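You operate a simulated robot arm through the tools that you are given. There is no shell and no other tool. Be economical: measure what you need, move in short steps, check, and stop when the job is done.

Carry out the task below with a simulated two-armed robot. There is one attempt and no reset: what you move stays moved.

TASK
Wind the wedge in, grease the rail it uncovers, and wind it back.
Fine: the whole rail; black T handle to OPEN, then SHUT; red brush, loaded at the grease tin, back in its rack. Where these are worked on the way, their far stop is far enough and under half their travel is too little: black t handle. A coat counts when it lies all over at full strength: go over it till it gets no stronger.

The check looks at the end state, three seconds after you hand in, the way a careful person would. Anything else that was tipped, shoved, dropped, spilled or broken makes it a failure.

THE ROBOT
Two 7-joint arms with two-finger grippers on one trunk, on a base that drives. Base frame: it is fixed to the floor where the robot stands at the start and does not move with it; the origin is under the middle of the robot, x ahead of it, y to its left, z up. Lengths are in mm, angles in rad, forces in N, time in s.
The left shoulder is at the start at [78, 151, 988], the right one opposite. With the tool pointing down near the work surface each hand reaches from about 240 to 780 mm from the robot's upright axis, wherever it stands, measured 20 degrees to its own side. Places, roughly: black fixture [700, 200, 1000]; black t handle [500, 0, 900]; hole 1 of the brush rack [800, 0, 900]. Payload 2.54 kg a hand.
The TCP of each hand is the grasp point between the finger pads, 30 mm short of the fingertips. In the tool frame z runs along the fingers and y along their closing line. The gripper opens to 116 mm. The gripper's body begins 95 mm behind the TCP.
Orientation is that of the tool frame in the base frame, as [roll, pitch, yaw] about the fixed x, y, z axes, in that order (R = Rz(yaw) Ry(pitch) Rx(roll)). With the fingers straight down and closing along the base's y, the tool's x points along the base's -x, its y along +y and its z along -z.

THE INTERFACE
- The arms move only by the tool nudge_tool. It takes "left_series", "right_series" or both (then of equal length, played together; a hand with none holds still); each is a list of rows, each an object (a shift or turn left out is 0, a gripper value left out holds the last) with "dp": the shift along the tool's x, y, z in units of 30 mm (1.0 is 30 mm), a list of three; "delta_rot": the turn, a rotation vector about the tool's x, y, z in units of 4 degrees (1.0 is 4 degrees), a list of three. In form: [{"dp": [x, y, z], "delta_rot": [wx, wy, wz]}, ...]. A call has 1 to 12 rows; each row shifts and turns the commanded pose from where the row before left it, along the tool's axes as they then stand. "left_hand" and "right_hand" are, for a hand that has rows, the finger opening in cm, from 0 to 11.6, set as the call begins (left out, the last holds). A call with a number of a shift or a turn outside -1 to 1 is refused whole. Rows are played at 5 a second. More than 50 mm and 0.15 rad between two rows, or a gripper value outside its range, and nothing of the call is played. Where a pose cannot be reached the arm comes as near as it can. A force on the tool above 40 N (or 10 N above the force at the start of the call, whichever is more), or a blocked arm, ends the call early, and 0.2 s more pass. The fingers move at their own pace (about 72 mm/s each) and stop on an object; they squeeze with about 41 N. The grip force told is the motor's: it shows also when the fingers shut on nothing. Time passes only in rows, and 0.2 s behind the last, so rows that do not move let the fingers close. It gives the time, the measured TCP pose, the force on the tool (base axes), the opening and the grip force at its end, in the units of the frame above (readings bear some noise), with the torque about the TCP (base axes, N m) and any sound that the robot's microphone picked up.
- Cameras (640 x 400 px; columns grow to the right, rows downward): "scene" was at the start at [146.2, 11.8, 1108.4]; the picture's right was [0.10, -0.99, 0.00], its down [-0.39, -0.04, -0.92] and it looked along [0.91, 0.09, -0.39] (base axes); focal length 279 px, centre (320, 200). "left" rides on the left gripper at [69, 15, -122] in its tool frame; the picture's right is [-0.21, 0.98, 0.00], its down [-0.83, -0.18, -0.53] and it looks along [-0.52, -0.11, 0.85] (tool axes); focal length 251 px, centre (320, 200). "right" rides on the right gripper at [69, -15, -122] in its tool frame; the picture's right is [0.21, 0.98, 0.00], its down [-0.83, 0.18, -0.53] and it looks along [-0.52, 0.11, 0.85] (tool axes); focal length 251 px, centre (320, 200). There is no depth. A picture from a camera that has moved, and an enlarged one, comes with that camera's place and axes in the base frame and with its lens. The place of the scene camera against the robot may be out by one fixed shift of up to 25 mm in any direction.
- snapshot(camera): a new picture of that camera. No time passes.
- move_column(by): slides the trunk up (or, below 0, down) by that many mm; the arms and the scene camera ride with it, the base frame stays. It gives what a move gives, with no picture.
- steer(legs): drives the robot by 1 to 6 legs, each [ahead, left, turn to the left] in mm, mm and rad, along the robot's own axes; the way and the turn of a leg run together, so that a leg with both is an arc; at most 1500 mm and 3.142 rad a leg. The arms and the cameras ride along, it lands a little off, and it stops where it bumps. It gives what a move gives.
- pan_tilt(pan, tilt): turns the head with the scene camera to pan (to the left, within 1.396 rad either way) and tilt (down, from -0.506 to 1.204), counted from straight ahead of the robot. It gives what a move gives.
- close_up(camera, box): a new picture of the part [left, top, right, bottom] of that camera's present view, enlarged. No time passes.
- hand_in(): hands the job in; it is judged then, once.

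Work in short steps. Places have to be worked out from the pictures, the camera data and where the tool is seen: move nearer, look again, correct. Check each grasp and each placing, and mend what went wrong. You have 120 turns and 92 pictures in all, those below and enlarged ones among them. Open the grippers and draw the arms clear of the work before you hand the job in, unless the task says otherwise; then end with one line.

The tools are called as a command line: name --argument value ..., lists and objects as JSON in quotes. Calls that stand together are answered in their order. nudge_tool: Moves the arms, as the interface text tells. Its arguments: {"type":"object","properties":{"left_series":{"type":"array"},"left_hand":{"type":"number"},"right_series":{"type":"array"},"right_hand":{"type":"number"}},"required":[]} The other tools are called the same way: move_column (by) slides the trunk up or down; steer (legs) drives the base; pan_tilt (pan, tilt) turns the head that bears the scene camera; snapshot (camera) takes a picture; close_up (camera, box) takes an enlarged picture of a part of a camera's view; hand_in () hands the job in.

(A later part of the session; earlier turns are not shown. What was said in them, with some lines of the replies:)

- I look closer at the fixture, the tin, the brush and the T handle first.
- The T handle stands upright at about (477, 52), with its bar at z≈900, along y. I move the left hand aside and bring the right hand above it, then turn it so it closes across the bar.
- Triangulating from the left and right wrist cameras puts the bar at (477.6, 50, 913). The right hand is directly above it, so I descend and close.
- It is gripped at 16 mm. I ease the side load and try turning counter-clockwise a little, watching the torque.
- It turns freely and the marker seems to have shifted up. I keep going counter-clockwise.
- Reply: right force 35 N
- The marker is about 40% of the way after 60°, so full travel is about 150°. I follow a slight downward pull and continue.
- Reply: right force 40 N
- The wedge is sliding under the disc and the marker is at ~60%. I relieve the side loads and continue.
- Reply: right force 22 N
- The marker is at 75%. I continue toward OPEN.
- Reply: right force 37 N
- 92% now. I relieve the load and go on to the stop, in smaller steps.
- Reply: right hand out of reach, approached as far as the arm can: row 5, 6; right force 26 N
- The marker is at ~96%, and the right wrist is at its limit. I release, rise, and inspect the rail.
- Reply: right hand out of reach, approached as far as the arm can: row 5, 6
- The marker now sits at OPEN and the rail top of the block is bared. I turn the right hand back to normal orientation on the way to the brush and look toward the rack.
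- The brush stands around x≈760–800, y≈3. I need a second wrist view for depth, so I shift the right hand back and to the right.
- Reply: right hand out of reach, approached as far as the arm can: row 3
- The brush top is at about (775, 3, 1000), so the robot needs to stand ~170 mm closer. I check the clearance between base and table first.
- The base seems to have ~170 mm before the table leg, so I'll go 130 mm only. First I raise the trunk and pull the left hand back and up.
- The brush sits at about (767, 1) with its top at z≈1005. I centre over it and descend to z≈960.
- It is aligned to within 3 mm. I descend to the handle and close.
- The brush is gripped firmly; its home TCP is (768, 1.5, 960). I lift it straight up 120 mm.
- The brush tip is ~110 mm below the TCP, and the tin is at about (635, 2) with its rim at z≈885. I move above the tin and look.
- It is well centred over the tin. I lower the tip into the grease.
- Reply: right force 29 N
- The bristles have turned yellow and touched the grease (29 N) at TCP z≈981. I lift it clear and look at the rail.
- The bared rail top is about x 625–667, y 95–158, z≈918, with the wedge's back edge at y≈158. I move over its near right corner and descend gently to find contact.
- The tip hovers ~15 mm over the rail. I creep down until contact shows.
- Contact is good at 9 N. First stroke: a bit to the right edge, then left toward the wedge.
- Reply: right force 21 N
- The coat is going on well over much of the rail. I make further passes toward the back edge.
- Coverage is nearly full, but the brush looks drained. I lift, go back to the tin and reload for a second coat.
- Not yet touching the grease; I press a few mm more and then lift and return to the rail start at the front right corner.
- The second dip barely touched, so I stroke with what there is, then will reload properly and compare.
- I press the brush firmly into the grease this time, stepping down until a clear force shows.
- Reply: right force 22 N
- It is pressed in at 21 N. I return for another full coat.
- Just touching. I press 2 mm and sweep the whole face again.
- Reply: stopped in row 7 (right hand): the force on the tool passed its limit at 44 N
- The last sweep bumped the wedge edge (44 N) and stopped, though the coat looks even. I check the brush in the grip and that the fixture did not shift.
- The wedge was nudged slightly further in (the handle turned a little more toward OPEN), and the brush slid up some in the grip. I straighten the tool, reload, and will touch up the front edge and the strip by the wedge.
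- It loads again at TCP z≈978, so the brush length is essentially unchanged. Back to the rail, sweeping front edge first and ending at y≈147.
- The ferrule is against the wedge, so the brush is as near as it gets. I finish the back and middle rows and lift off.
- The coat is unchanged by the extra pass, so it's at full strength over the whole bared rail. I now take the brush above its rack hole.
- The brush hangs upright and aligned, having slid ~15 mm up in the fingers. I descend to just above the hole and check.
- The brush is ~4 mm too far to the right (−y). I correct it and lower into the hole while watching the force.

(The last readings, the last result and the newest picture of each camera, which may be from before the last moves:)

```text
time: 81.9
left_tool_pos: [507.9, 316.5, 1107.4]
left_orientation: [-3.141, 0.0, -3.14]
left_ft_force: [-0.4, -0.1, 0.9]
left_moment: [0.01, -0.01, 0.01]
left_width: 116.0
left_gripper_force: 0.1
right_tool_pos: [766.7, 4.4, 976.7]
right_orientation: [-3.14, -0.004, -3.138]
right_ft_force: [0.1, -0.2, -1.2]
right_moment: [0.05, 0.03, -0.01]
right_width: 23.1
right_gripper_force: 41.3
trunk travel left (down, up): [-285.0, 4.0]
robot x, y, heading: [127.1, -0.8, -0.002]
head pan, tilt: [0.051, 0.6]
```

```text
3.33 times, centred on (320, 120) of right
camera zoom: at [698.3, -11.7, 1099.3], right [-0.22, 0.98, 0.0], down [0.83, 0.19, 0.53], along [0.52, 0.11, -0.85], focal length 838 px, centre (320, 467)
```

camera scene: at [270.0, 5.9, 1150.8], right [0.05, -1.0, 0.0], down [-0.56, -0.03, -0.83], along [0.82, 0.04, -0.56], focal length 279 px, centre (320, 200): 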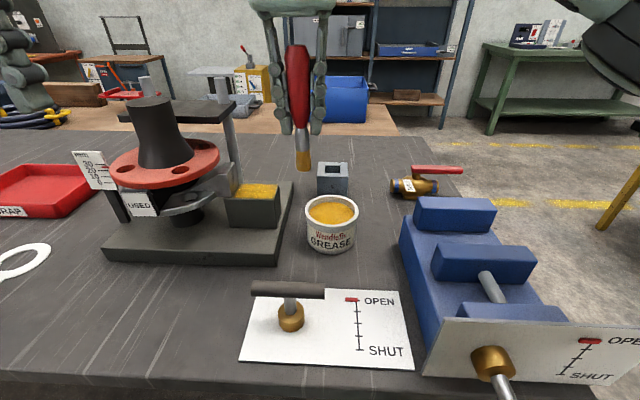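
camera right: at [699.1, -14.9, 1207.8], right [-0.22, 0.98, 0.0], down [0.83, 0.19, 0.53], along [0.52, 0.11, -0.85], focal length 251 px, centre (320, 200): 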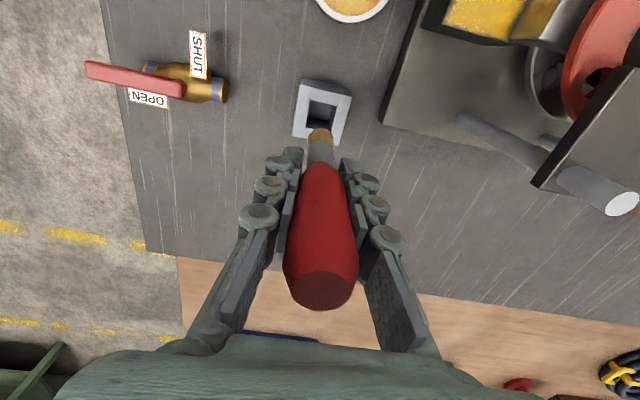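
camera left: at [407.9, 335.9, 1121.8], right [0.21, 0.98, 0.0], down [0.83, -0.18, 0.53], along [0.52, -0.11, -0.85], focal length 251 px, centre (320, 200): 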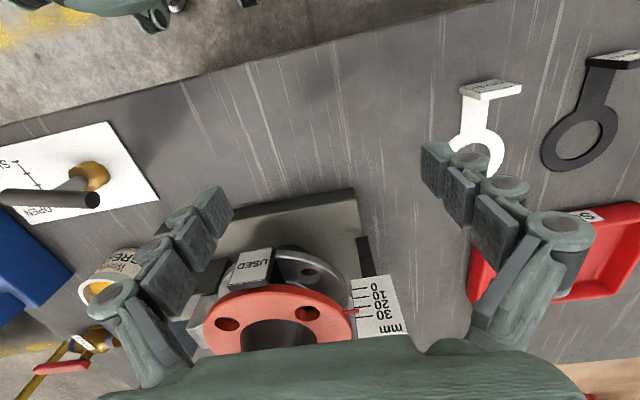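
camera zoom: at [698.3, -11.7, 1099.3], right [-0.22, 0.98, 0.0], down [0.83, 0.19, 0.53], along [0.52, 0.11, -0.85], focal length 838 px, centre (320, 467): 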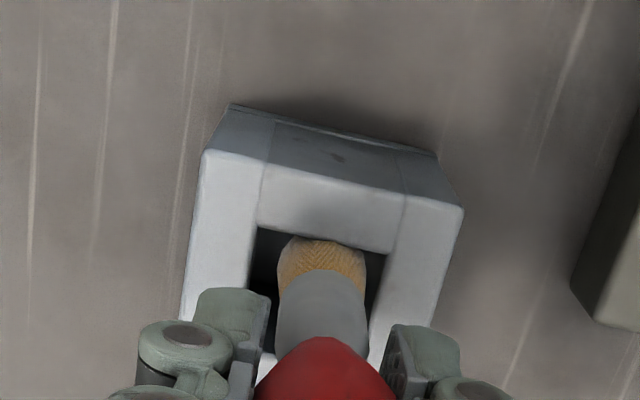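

The tip is inside the hole, free of force. I shift slightly away from the near wall and lower it to the bottom.

nudge_tool --right_series '[{"dp": [-0.07, -0.04, 0]}, {"dp": [0, 0, 0.3]}, {"dp": [0, 0, 0.3]}, {"dp": [0, 0, 0.2]}, {"dp": [0, 0, 0.1]}]'

close_up --camera "scene" --box '[280, 100, 400, 220]'

```text
time: 83.1
left_tool_pos: [508.5, 317.9, 1107.2]
left_orientation: [3.14, 0.0, -3.139]
left_ft_force: [0.2, 0.1, 0.8]
left_moment: [-0.01, 0.03, -0.02]
left_width: 115.8
left_gripper_force: 0.1
right_tool_pos: [768.2, 4.5, 949.1]
right_orientation: [-3.141, -0.005, -3.139]
right_ft_force: [0.8, -0.1, -0.8]
right_moment: [0.02, 0.0, 0.02]
right_width: 22.9
right_gripper_force: 41.1
trunk travel left (down, up): [-285.0, 4.0]
robot x, y, heading: [129.0, -0.1, 0.002]
head pan, tilt: [0.051, 0.6]
```

```text
3.33 times, centred on (340, 160) of scene
camera zoom: at [270.0, 6.3, 1150.8], right [0.05, -1.0, 0.0], down [-0.56, -0.03, -0.83], along [0.82, 0.04, -0.56], focal length 930 px, centre (253, 333)
```

zoom: 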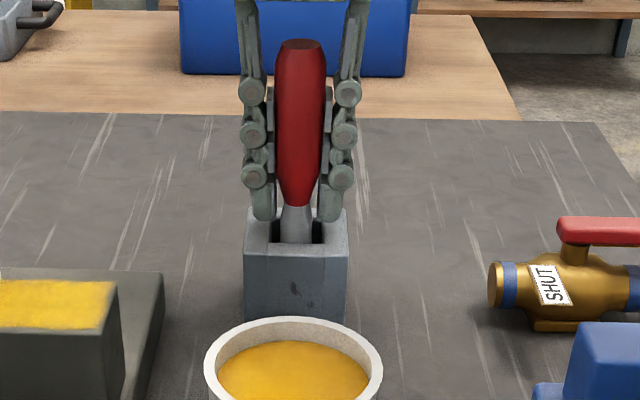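

The brush top is still ~10 mm above its seated height, so I lower further until it touches bottom.

nudge_tool --right_series '[{"dp": [0, 0, 0.15]}, {"dp": [0, 0, 0.1]}, {"dp": [0, 0, 0.05]}]'

close_up --camera "scene" --box '[280, 100, 400, 220]'

```text
time: 83.9
left_tool_pos: [509.0, 317.7, 1107.3]
left_orientation: [3.141, 0.0, -3.139]
left_ft_force: [0.0, -0.7, 0.2]
left_moment: [0.02, -0.02, 0.0]
left_width: 116.1
left_gripper_force: 0.1
right_tool_pos: [770.3, 3.1, 940.6]
right_orientation: [-3.14, -0.007, -3.139]
right_ft_force: [0.0, -0.4, -0.5]
right_moment: [-0.01, 0.01, -0.01]
right_width: 23.3
right_gripper_force: 41.1
trunk travel left (down, up): [-285.0, 4.0]
robot x, y, heading: [129.7, 0.4, 0.002]
head pan, tilt: [0.051, 0.6]
```

```text
3.33 times, centred on (340, 160) of scene
camera zoom: at [270.0, 6.3, 1150.8], right [0.05, -1.0, 0.0], down [-0.56, -0.03, -0.83], along [0.82, 0.04, -0.56], focal length 930 px, centre (253, 333)
```

zoom: 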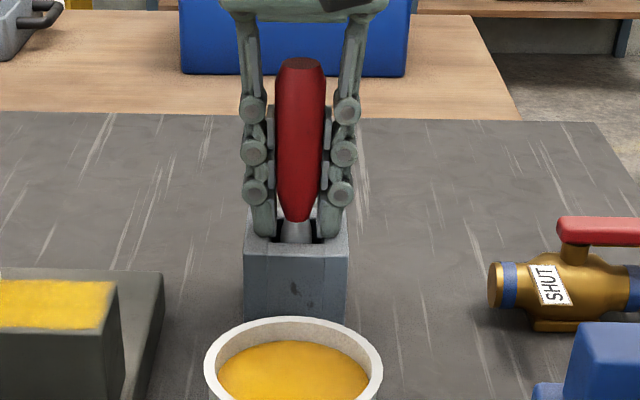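

Seated height reached. I release and withdraw straight up.

nudge_tool --right_series '[{}, {}, {"dp": [0, 0, -0.5]}, {"dp": [0, 0, -1]}, {"dp": [0, 0, -1]}, {"dp": [0, 0, -1]}, {"dp": [0, 0, -1]}]' --right_hand 6

snapshot --camera "scene"

snapshot --camera "right"

```text
time: 85.5
left_tool_pos: [506.6, 316.8, 1107.3]
left_orientation: [-3.14, 0.002, -3.141]
left_ft_force: [0.5, 0.1, 0.7]
left_moment: [0.01, 0.03, 0.05]
left_width: 115.7
left_gripper_force: 0.1
right_tool_pos: [769.8, 3.5, 1076.4]
right_orientation: [-3.139, -0.008, -3.138]
right_ft_force: [0.1, 0.2, -0.1]
right_moment: [0.03, 0.03, 0.02]
right_width: 60.1
right_gripper_force: 0.2
trunk travel left (down, up): [-285.0, 4.0]
robot x, y, heading: [130.5, 4.6, -0.0]
head pan, tilt: [0.051, 0.6]
```

```text
32 pictures are left
camera scene: at [269.6, 6.5, 1150.8], right [0.05, -1.0, 0.0], down [-0.56, -0.03, -0.83], along [0.82, 0.04, -0.56], focal length 279 px, centre (320, 200)
```

scene: 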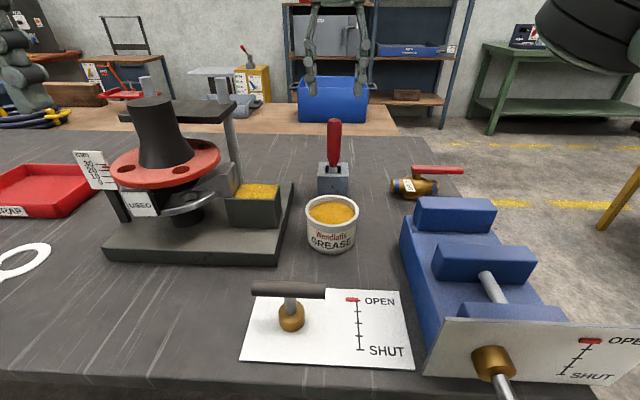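

```text
31 pictures are left
camera right: at [700.8, -13.4, 1198.9], right [-0.22, 0.98, 0.0], down [0.83, 0.19, 0.53], along [0.52, 0.12, -0.85], focal length 251 px, centre (320, 200)
```

right: 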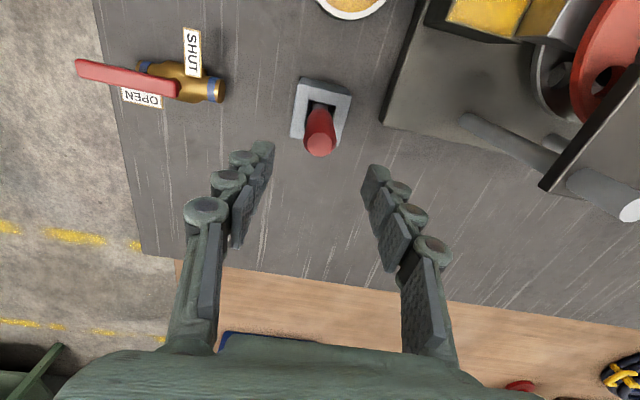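

The brush stands back in its rack. I return the robot and trunk to the original stance, where the handle turning was proven.

steer --legs '[[-128, 0, 0]]'

nudge_tool --right_series '[{"dp": [0.9, 0.25, 0]}, {"dp": [0.9, 0.25, 0]}, {"dp": [0.9, 0.25, 0]}, {"dp": [0.9, 0.25, 0]}, {"dp": [0.9, 0.25, 0]}, {"dp": [0.9, 0.25, 0]}]'

move_column --by -60

```text
time: 86.8
left_tool_pos: [379.8, 315.9, 1107.2]
left_orientation: [3.14, 0.0, -3.141]
left_ft_force: [-0.4, -0.2, -0.2]
left_moment: [-0.01, -0.04, 0.01]
left_width: 116.1
left_gripper_force: 0.1
right_tool_pos: [640.5, 1.3, 1075.7]
right_orientation: [-3.14, -0.006, -3.141]
right_ft_force: [-0.9, -0.9, -0.3]
right_moment: [0.01, -0.04, -0.01]
right_width: 60.0
right_gripper_force: 0.1
trunk travel left (down, up): [-285.0, 4.0]
robot x, y, heading: [-3.4, -1.3, -0.003]
head pan, tilt: [0.051, 0.6]
```

```text
time: 88.2
left_tool_pos: [379.4, 316.5, 1107.8]
left_orientation: [-3.139, -0.001, 3.141]
left_ft_force: [-0.4, 0.9, -0.3]
left_moment: [0.0, -0.01, -0.01]
left_width: 115.8
left_gripper_force: 0.0
right_tool_pos: [474.9, 47.2, 1077.7]
right_orientation: [-3.14, -0.005, -3.14]
right_ft_force: [0.4, -0.1, 0.3]
right_moment: [0.0, -0.02, 0.0]
right_width: 60.1
right_gripper_force: 0.0
trunk travel left (down, up): [-285.0, 4.0]
robot x, y, heading: [-3.5, 0.1, -0.002]
head pan, tilt: [0.051, 0.6]
```

```text
time: 89.2
left_tool_pos: [380.0, 316.4, 1047.9]
left_orientation: [-3.141, -0.001, -3.141]
left_ft_force: [-1.0, 0.7, 0.9]
left_moment: [-0.01, -0.05, 0.06]
left_width: 115.9
left_gripper_force: 0.1
right_tool_pos: [476.3, 47.0, 1017.0]
right_orientation: [-3.138, -0.005, -3.141]
right_ft_force: [-0.5, 0.1, 0.0]
right_moment: [0.01, -0.02, -0.02]
right_width: 60.0
right_gripper_force: 0.0
trunk travel left (down, up): [-225.0, 64.0]
robot x, y, heading: [1.6, 0.5, -0.001]
head pan, tilt: [0.051, 0.6]
```

Now above the handle; I turn the right hand to yaw ≈ −1.80 (near the bar's line, slightly on the shut side).

nudge_tool --right_series '[{"delta_rot": [0, 0, -1]}, {"delta_rot": [0, 0, -1]}, {"delta_rot": [0, 0, -1]}, {"delta_rot": [0, 0, -1]}, {"delta_rot": [0, 0, -1]}, {"delta_rot": [0, 0, -1]}, {"delta_rot": [0, 0, -1]}, {"delta_rot": [0, 0, -1]}, {"delta_rot": [0, 0, -1]}, {"delta_rot": [0, 0, -1]}, {"delta_rot": [0, 0, -1]}, {"delta_rot": [0, 0, -1]}]'

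nudge_tool --right_series '[{"delta_rot": [0, 0, -1]}, {"delta_rot": [0, 0, -1]}, {"delta_rot": [0, 0, -1]}, {"delta_rot": [0, 0, -1]}, {"delta_rot": [0, 0, -1]}, {"delta_rot": [0, 0, -1]}, {"delta_rot": [0, 0, -1]}]'

snapshot --camera "right"

```text
time: 91.8
left_tool_pos: [380.2, 316.0, 1047.3]
left_orientation: [3.14, 0.001, -3.141]
left_ft_force: [-0.6, -0.5, 0.1]
left_moment: [0.0, -0.02, 0.02]
left_width: 115.8
left_gripper_force: 0.0
right_tool_pos: [477.3, 46.8, 1018.0]
right_orientation: [3.138, -0.005, -2.301]
right_ft_force: [-0.9, 0.6, 1.2]
right_moment: [-0.01, 0.01, 0.03]
right_width: 60.2
right_gripper_force: 0.1
trunk travel left (down, up): [-225.0, 64.0]
robot x, y, heading: [1.3, -2.1, 0.002]
head pan, tilt: [0.051, 0.6]
```

```text
time: 93.3
left_tool_pos: [380.2, 317.5, 1047.2]
left_orientation: [3.14, 0.002, -3.14]
left_ft_force: [-0.2, 0.5, 0.7]
left_moment: [0.02, -0.02, -0.02]
left_width: 116.1
left_gripper_force: 0.1
right_tool_pos: [460.4, 48.7, 1010.9]
right_orientation: [3.137, -0.003, -1.817]
right_ft_force: [-0.3, -0.8, 0.2]
right_moment: [0.03, 0.0, 0.0]
right_width: 60.4
right_gripper_force: 0.0
right hand out of reach, approached as far as the arm can: row 7
trunk travel left (down, up): [-225.0, 64.0]
robot x, y, heading: [0.1, -3.5, 0.0]
head pan, tilt: [0.051, 0.6]
```

```text
30 pictures are left
camera right: at [459.5, -24.0, 1133.6], right [-1.0, 0.03, 0.01], down [0.03, 0.85, 0.53], along [0.01, 0.53, -0.85], focal length 251 px, centre (320, 200)
```

right: 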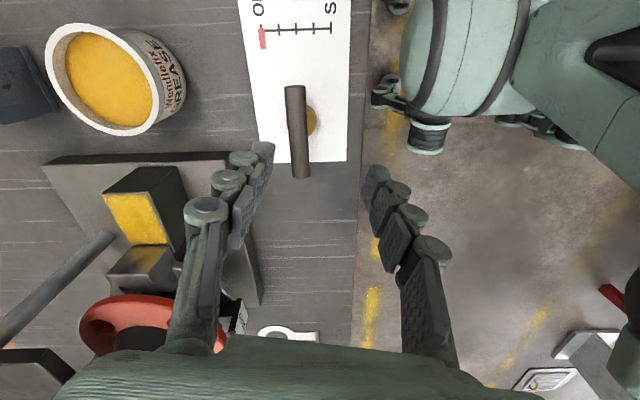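

The bar lies along y as expected. I descend part way and see that the hand comes back to the axis position.

nudge_tool --right_series '[{"dp": [-0.1, 0, 0.6]}, {"dp": [0, 0, 0.6]}, {"dp": [0, 0, 0.6]}, {}]'

snapshot --camera "right"

```text
time: 94.3
left_tool_pos: [380.0, 315.8, 1047.8]
left_orientation: [3.14, 0.002, 3.141]
left_ft_force: [0.3, -0.8, -0.5]
left_moment: [0.04, -0.03, 0.05]
left_width: 115.9
left_gripper_force: 0.1
right_tool_pos: [461.7, 52.2, 958.7]
right_orientation: [3.136, -0.003, -1.812]
right_ft_force: [0.3, -1.6, 0.6]
right_moment: [0.02, -0.01, -0.01]
right_width: 59.7
right_gripper_force: 0.0
trunk travel left (down, up): [-225.0, 64.0]
robot x, y, heading: [-1.3, -1.3, -0.004]
head pan, tilt: [0.051, 0.6]
```

```text
29 pictures are left
camera right: at [461.1, -19.3, 1080.2], right [-1.0, 0.03, 0.01], down [0.03, 0.85, 0.53], along [0.01, 0.53, -0.85], focal length 251 px, centre (320, 200)
```

right: 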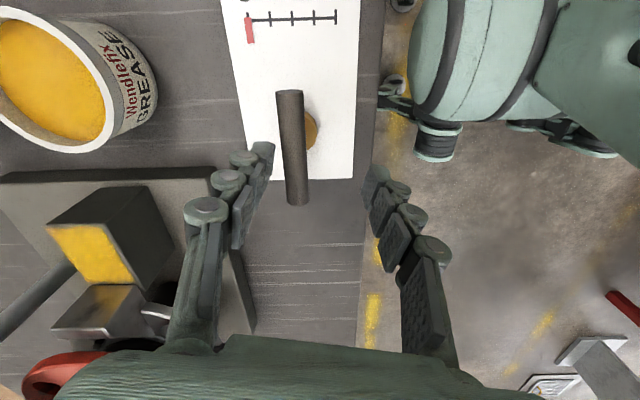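

The hand stayed 16 mm short in x; I command that shift at this lower height.

nudge_tool --right_series '[{"dp": [-0.056, -0.53, 0]}, {"dp": [0, 0, 0.4]}, {}]'

```text
time: 95.2
left_tool_pos: [381.0, 317.2, 1047.4]
left_orientation: [3.14, 0.0, 3.14]
left_ft_force: [-0.4, 0.1, 0.4]
left_moment: [0.02, -0.01, -0.01]
left_width: 116.0
left_gripper_force: 0.1
right_tool_pos: [477.0, 49.6, 946.8]
right_orientation: [3.139, -0.004, -1.817]
right_ft_force: [-0.5, -0.4, 0.2]
right_moment: [0.03, 0.0, 0.01]
right_width: 59.8
right_gripper_force: 0.1
trunk travel left (down, up): [-225.0, 64.0]
robot x, y, heading: [0.4, 1.0, 0.0]
head pan, tilt: [0.051, 0.6]
```

Reached (477, 50). I descend onto the bar and close; closing will start it slightly in the shut direction.

nudge_tool --right_series '[{"dp": [0, 0, 0.6]}, {"dp": [0, 0, 0.48]}, {}]'

nudge_tool --right_series '[{}, {}, {}, {}]' --right_hand 0

snapshot --camera "right"

```text
time: 96.0
left_tool_pos: [379.3, 317.4, 1048.4]
left_orientation: [-3.139, 0.001, 3.141]
left_ft_force: [-0.5, -0.5, -0.2]
left_moment: [0.0, 0.01, 0.0]
left_width: 116.1
left_gripper_force: 0.0
right_tool_pos: [477.9, 50.5, 917.1]
right_orientation: [-3.14, -0.004, -1.814]
right_ft_force: [0.8, -0.9, -0.3]
right_moment: [0.03, 0.02, 0.01]
right_width: 60.0
right_gripper_force: 0.2
trunk travel left (down, up): [-225.0, 64.0]
robot x, y, heading: [2.0, 0.3, -0.004]
head pan, tilt: [0.051, 0.6]
```

```text
time: 97.0
left_tool_pos: [380.0, 316.4, 1047.7]
left_orientation: [-3.138, 0.002, 3.14]
left_ft_force: [0.3, -0.4, 1.3]
left_moment: [0.04, 0.01, 0.0]
left_width: 115.9
left_gripper_force: 0.0
right_tool_pos: [480.4, 49.5, 916.2]
right_orientation: [-3.136, -0.004, -1.819]
right_ft_force: [25.5, -4.3, -8.0]
right_moment: [-0.16, -0.03, -0.08]
right_width: 16.3
right_gripper_force: 41.7
trunk travel left (down, up): [-225.0, 64.0]
robot x, y, heading: [0.5, -2.4, -0.002]
head pan, tilt: [0.051, 0.6]
```

```text
28 pictures are left
camera right: at [477.4, -21.8, 1038.0], right [-1.0, 0.03, 0.0], down [0.03, 0.85, 0.53], along [0.02, 0.53, -0.85], focal length 251 px, centre (320, 200)
```

right: 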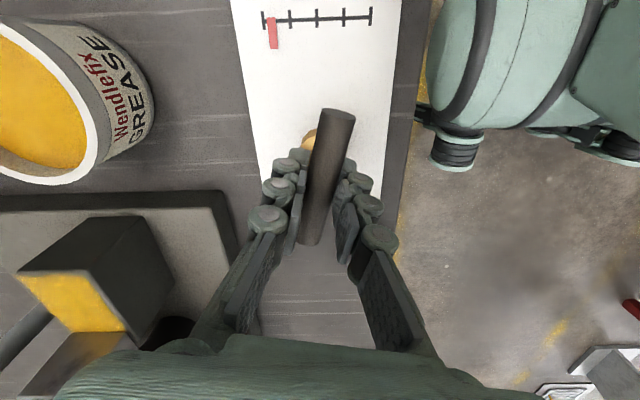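

Gripped, with the bar already turned ~13° toward SHUT. I relieve the side load and turn clockwise.

nudge_tool --right_series '[{"dp": [-0.015, -0.07, 0.02]}, {"delta_rot": [0, 0, 1]}, {"delta_rot": [0, 0, 1]}, {"delta_rot": [0, 0, 1]}, {"delta_rot": [0, 0, 1]}, {"delta_rot": [0, 0, 1]}, {"delta_rot": [0, 0, 1]}, {"delta_rot": [0, 0, 1]}, {"delta_rot": [0, 0, 1]}, {"delta_rot": [0, 0, 1]}]'

```text
time: 99.2
left_tool_pos: [380.2, 317.4, 1047.3]
left_orientation: [-3.141, -0.001, -3.141]
left_ft_force: [-0.1, -0.3, 1.7]
left_moment: [-0.04, -0.05, -0.01]
left_width: 116.2
left_gripper_force: 0.0
right_tool_pos: [483.0, 50.0, 913.5]
right_orientation: [3.141, -0.003, -2.445]
right_ft_force: [22.6, 4.8, 22.2]
right_moment: [0.34, -0.47, 0.01]
right_width: 15.7
right_gripper_force: 42.0
trunk travel left (down, up): [-225.0, 64.0]
robot x, y, heading: [0.9, -1.2, -0.003]
head pan, tilt: [0.051, 0.6]
```

The turn is going fine (36°). I ease the vertical load and continue clockwise.

nudge_tool --right_series '[{"dp": [-0.03, -0.026, -0.05]}, {"delta_rot": [0, 0, 1]}, {"delta_rot": [0, 0, 1]}, {"delta_rot": [0, 0, 1]}, {"delta_rot": [0, 0, 1]}, {"delta_rot": [0, 0, 1]}, {"delta_rot": [0, 0, 1]}, {"delta_rot": [0, 0, 1]}, {"delta_rot": [0, 0, 1]}, {"delta_rot": [0, 0, 1]}, {"delta_rot": [0, 0, 1]}]'

snapshot --camera "scene"

```text
time: 101.5
left_tool_pos: [380.5, 316.9, 1047.0]
left_orientation: [-3.14, -0.002, 3.141]
left_ft_force: [0.2, 0.2, 0.6]
left_moment: [0.02, 0.0, 0.01]
left_width: 115.5
left_gripper_force: 0.0
right_tool_pos: [482.4, 47.6, 913.6]
right_orientation: [-3.138, -0.009, -3.141]
right_ft_force: [6.9, -3.3, -7.0]
right_moment: [0.02, -0.06, -0.02]
right_width: 15.7
right_gripper_force: 41.5
trunk travel left (down, up): [-225.0, 64.0]
robot x, y, heading: [0.2, -1.1, -0.004]
head pan, tilt: [0.051, 0.6]
```

```text
27 pictures are left
camera scene: at [142.6, 5.8, 1090.5], right [0.05, -1.0, 0.0], down [-0.57, -0.03, -0.82], along [0.82, 0.04, -0.57], focal length 279 px, centre (320, 200)
```

scene: 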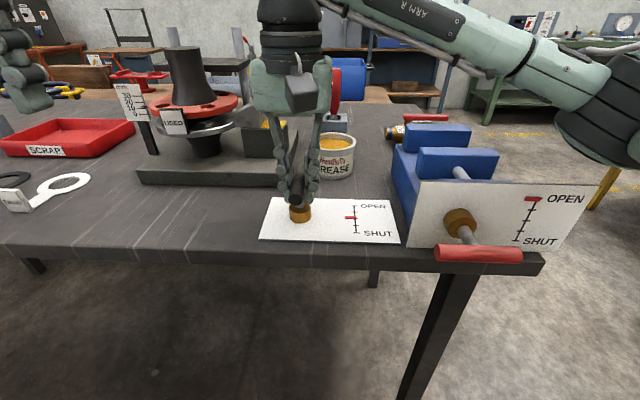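

Halfway. I continue clockwise.

nudge_tool --right_series '[{"delta_rot": [0, 0, 1]}, {"delta_rot": [0, 0, 1]}, {"delta_rot": [0, 0, 1]}, {"delta_rot": [0, 0, 1]}, {"delta_rot": [0, 0, 1]}, {"delta_rot": [0, 0, 1]}, {"delta_rot": [0, 0, 1]}, {"delta_rot": [0, 0, 1]}, {"delta_rot": [0, 0, 1]}, {"delta_rot": [0, 0, 1]}]'

close_up --camera "scene" --box '[200, 100, 420, 260]'

```text
time: 103.8
left_tool_pos: [380.8, 315.5, 1047.2]
left_orientation: [3.138, 0.0, 3.14]
left_ft_force: [-0.6, 0.0, 0.1]
left_moment: [-0.02, 0.01, -0.02]
left_width: 116.2
left_gripper_force: 0.0
right_tool_pos: [481.7, 46.9, 913.4]
right_orientation: [-3.133, -0.004, 2.442]
right_ft_force: [-2.1, -20.1, -15.5]
right_moment: [0.12, 0.1, -0.02]
right_width: 15.4
right_gripper_force: 42.1
trunk travel left (down, up): [-225.0, 64.0]
robot x, y, heading: [-2.7, -4.6, -0.005]
head pan, tilt: [0.051, 0.6]
```

```text
2.50 times, centred on (310, 180) of scene
camera zoom: at [142.3, 4.4, 1090.6], right [0.05, -1.0, 0.0], down [-0.57, -0.03, -0.82], along [0.82, 0.04, -0.57], focal length 697 px, centre (345, 250)
```

zoom: 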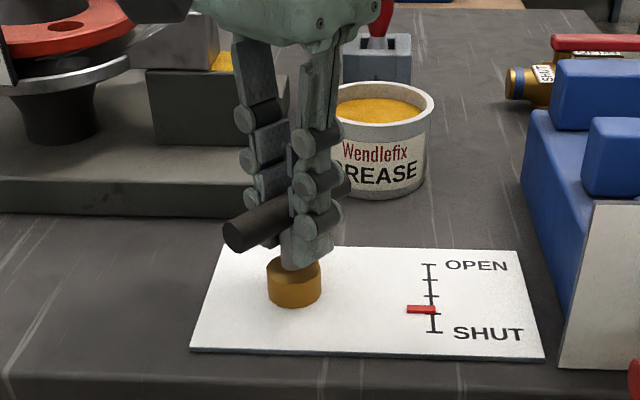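

The marker is at ~1/3 from SHUT. I relieve load and continue ~48° more.

nudge_tool --right_series '[{"dp": [-0.03, -0.04, 0.03]}, {"delta_rot": [0, 0, 1]}, {"delta_rot": [0, 0, 1]}, {"delta_rot": [0, 0, 1]}, {"delta_rot": [0, 0, 1]}, {"delta_rot": [0, 0, 1]}, {"delta_rot": [0, 0, 1]}, {"delta_rot": [0, 0, 1]}, {"delta_rot": [0, 0, 1]}, {"delta_rot": [0, 0, 1]}, {"delta_rot": [0, 0, 1]}, {"delta_rot": [0, 0, 1]}]'

close_up --camera "scene" --box '[200, 100, 420, 260]'

```text
time: 106.3
left_tool_pos: [379.8, 315.1, 1047.7]
left_orientation: [3.141, 0.001, 3.142]
left_ft_force: [-0.6, 0.0, -0.7]
left_moment: [0.01, -0.01, 0.03]
left_width: 115.9
left_gripper_force: 0.1
right_tool_pos: [480.7, 46.3, 913.3]
right_orientation: [-3.133, 0.0, 1.678]
right_ft_force: [-13.1, -10.8, -7.2]
right_moment: [1.01, 0.12, 0.02]
right_width: 15.6
right_gripper_force: 41.4
trunk travel left (down, up): [-225.0, 64.0]
robot x, y, heading: [1.8, -1.5, -0.003]
head pan, tilt: [0.051, 0.6]
```

```text
2.50 times, centred on (310, 180) of scene
camera zoom: at [141.0, 5.2, 1090.9], right [0.05, -1.0, 0.0], down [-0.56, -0.03, -0.83], along [0.82, 0.04, -0.56], focal length 697 px, centre (345, 250)
```

zoom: 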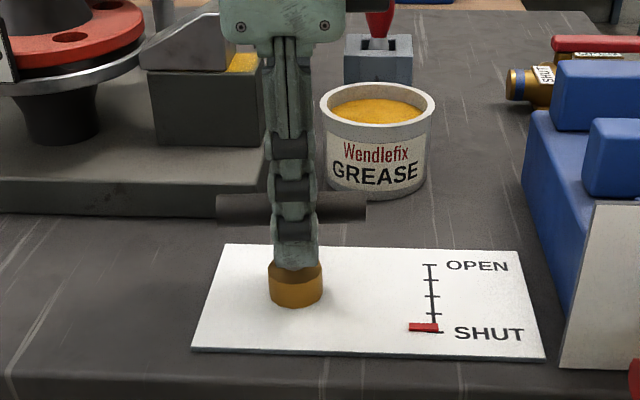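

Nearly shut. I turn the last degrees to the stop.

nudge_tool --right_series '[{"dp": [0, -0.03, 0], "delta_rot": [0, 0, 0.7]}, {"delta_rot": [0, 0, 0.7]}, {"delta_rot": [0, 0, 0.5]}, {"delta_rot": [0, 0, 0.4]}, {"delta_rot": [0, 0, 0.4]}]'

close_up --camera "scene" --box '[200, 100, 420, 260]'

```text
time: 107.5
left_tool_pos: [379.8, 316.2, 1048.8]
left_orientation: [3.141, 0.003, -3.141]
left_ft_force: [1.1, 0.2, 0.4]
left_moment: [0.03, -0.02, -0.02]
left_width: 116.0
left_gripper_force: 0.1
right_tool_pos: [479.3, 47.9, 914.4]
right_orientation: [-3.135, 0.0, 1.49]
right_ft_force: [-6.6, -7.8, 1.8]
right_moment: [-0.03, -0.02, 1.37]
right_width: 17.2
right_gripper_force: 42.6
trunk travel left (down, up): [-225.0, 64.0]
robot x, y, heading: [-0.9, 1.2, 0.002]
head pan, tilt: [0.051, 0.6]
```

```text
2.50 times, centred on (310, 180) of scene
camera zoom: at [141.1, 5.5, 1091.0], right [0.05, -1.0, 0.0], down [-0.56, -0.03, -0.83], along [0.82, 0.04, -0.56], focal length 697 px, centre (345, 250)
```

zoom: 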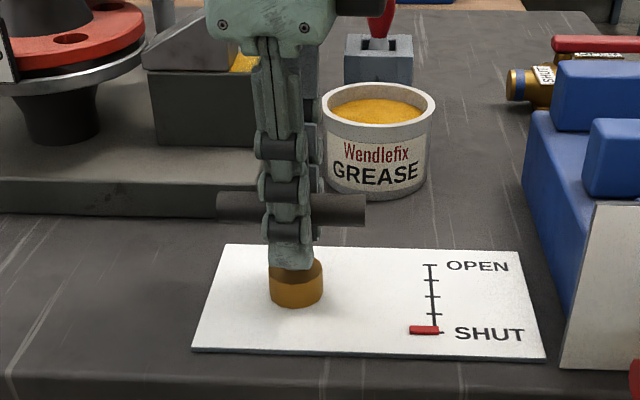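

The stop is reached (torque 1.4 N m, marker on SHUT). I back the tool off to unload, then open and rise.

nudge_tool --right_series '[{"delta_rot": [0, 0, -0.6]}, {"delta_rot": [0, 0, -0.3]}]'

nudge_tool --right_series '[{}, {}, {"dp": [0, 0, -0.8]}, {"dp": [0, 0, -1]}, {"dp": [0, 0, -1]}, {"dp": [0, 0, -1]}]' --right_hand 8

nudge_tool --right_series '[{"dp": [-0.9, 0, 0]}, {"dp": [-0.9, 0, 0]}, {"dp": [-0.9, 0, 0]}, {"dp": [-0.9, 0, 0]}, {"dp": [-0.9, 0, 0]}, {"dp": [-0.9, 0, 0]}]'

snapshot --camera "scene"

close_up --camera "scene" --box '[200, 100, 420, 260]'

```text
time: 108.2
left_tool_pos: [380.7, 316.2, 1047.3]
left_orientation: [-3.141, 0.001, 3.141]
left_ft_force: [0.8, 0.9, -0.3]
left_moment: [-0.02, 0.01, 0.05]
left_width: 116.1
left_gripper_force: 0.0
right_tool_pos: [479.3, 46.8, 914.6]
right_orientation: [-3.135, 0.001, 1.553]
right_ft_force: [-5.0, -4.2, -1.5]
right_moment: [0.08, -0.01, 0.49]
right_width: 15.7
right_gripper_force: 41.8
trunk travel left (down, up): [-225.0, 64.0]
robot x, y, heading: [-2.2, 0.9, -0.008]
head pan, tilt: [0.051, 0.6]
```

```text
time: 109.5
left_tool_pos: [379.0, 315.0, 1047.8]
left_orientation: [-3.141, 0.001, -3.141]
left_ft_force: [-0.4, 0.1, 0.7]
left_moment: [0.05, -0.01, -0.01]
left_width: 115.9
left_gripper_force: 0.0
right_tool_pos: [481.5, 49.7, 1027.1]
right_orientation: [-3.135, 0.002, 1.552]
right_ft_force: [0.1, 0.7, -0.3]
right_moment: [0.03, -0.01, 0.0]
right_width: 80.1
right_gripper_force: 0.0
trunk travel left (down, up): [-225.0, 64.0]
robot x, y, heading: [-0.1, -0.3, -0.006]
head pan, tilt: [0.051, 0.6]
```

```text
time: 111.0
left_tool_pos: [379.9, 315.5, 1049.7]
left_orientation: [3.141, -0.001, 3.141]
left_ft_force: [0.0, 0.0, -0.3]
left_moment: [0.03, -0.01, 0.01]
left_width: 115.9
left_gripper_force: 0.0
right_tool_pos: [478.4, -116.3, 1026.5]
right_orientation: [-3.135, 0.001, 1.551]
right_ft_force: [-0.1, 1.0, 0.7]
right_moment: [0.03, -0.02, 0.0]
right_width: 80.1
right_gripper_force: 0.0
trunk travel left (down, up): [-225.0, 64.0]
robot x, y, heading: [-2.4, 1.6, 0.002]
head pan, tilt: [0.051, 0.6]
```

```text
23 pictures are left
camera scene: at [141.5, 5.8, 1090.8], right [0.05, -1.0, 0.0], down [-0.56, -0.03, -0.83], along [0.82, 0.04, -0.56], focal length 279 px, centre (320, 200)
```

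scene: 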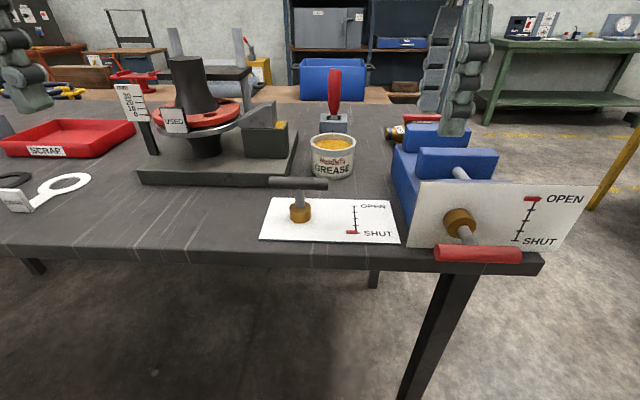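

```text
2.50 times, centred on (310, 180) of scene
camera zoom: at [141.5, 5.8, 1090.8], right [0.05, -1.0, 0.0], down [-0.56, -0.03, -0.83], along [0.82, 0.04, -0.56], focal length 697 px, centre (345, 250)
```

zoom: 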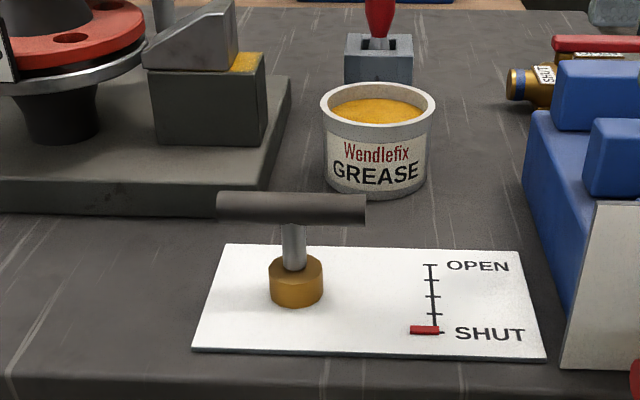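

The handle is at SHUT, the wedge is back as at the start, the brush is racked, both grippers are open and the arms are clear. I hand in.

hand_in

```text
The job is handed in.
```

I wound the wedge in and greased the rail it uncovered. Then I wound it back to SHUT and returned the brush to its rack; the job is handed in. The handle stood about 96% of the way to OPEN when I began greasing; the brush later bumped the wedge (44 N), and the handle turned slightly further toward OPEN.
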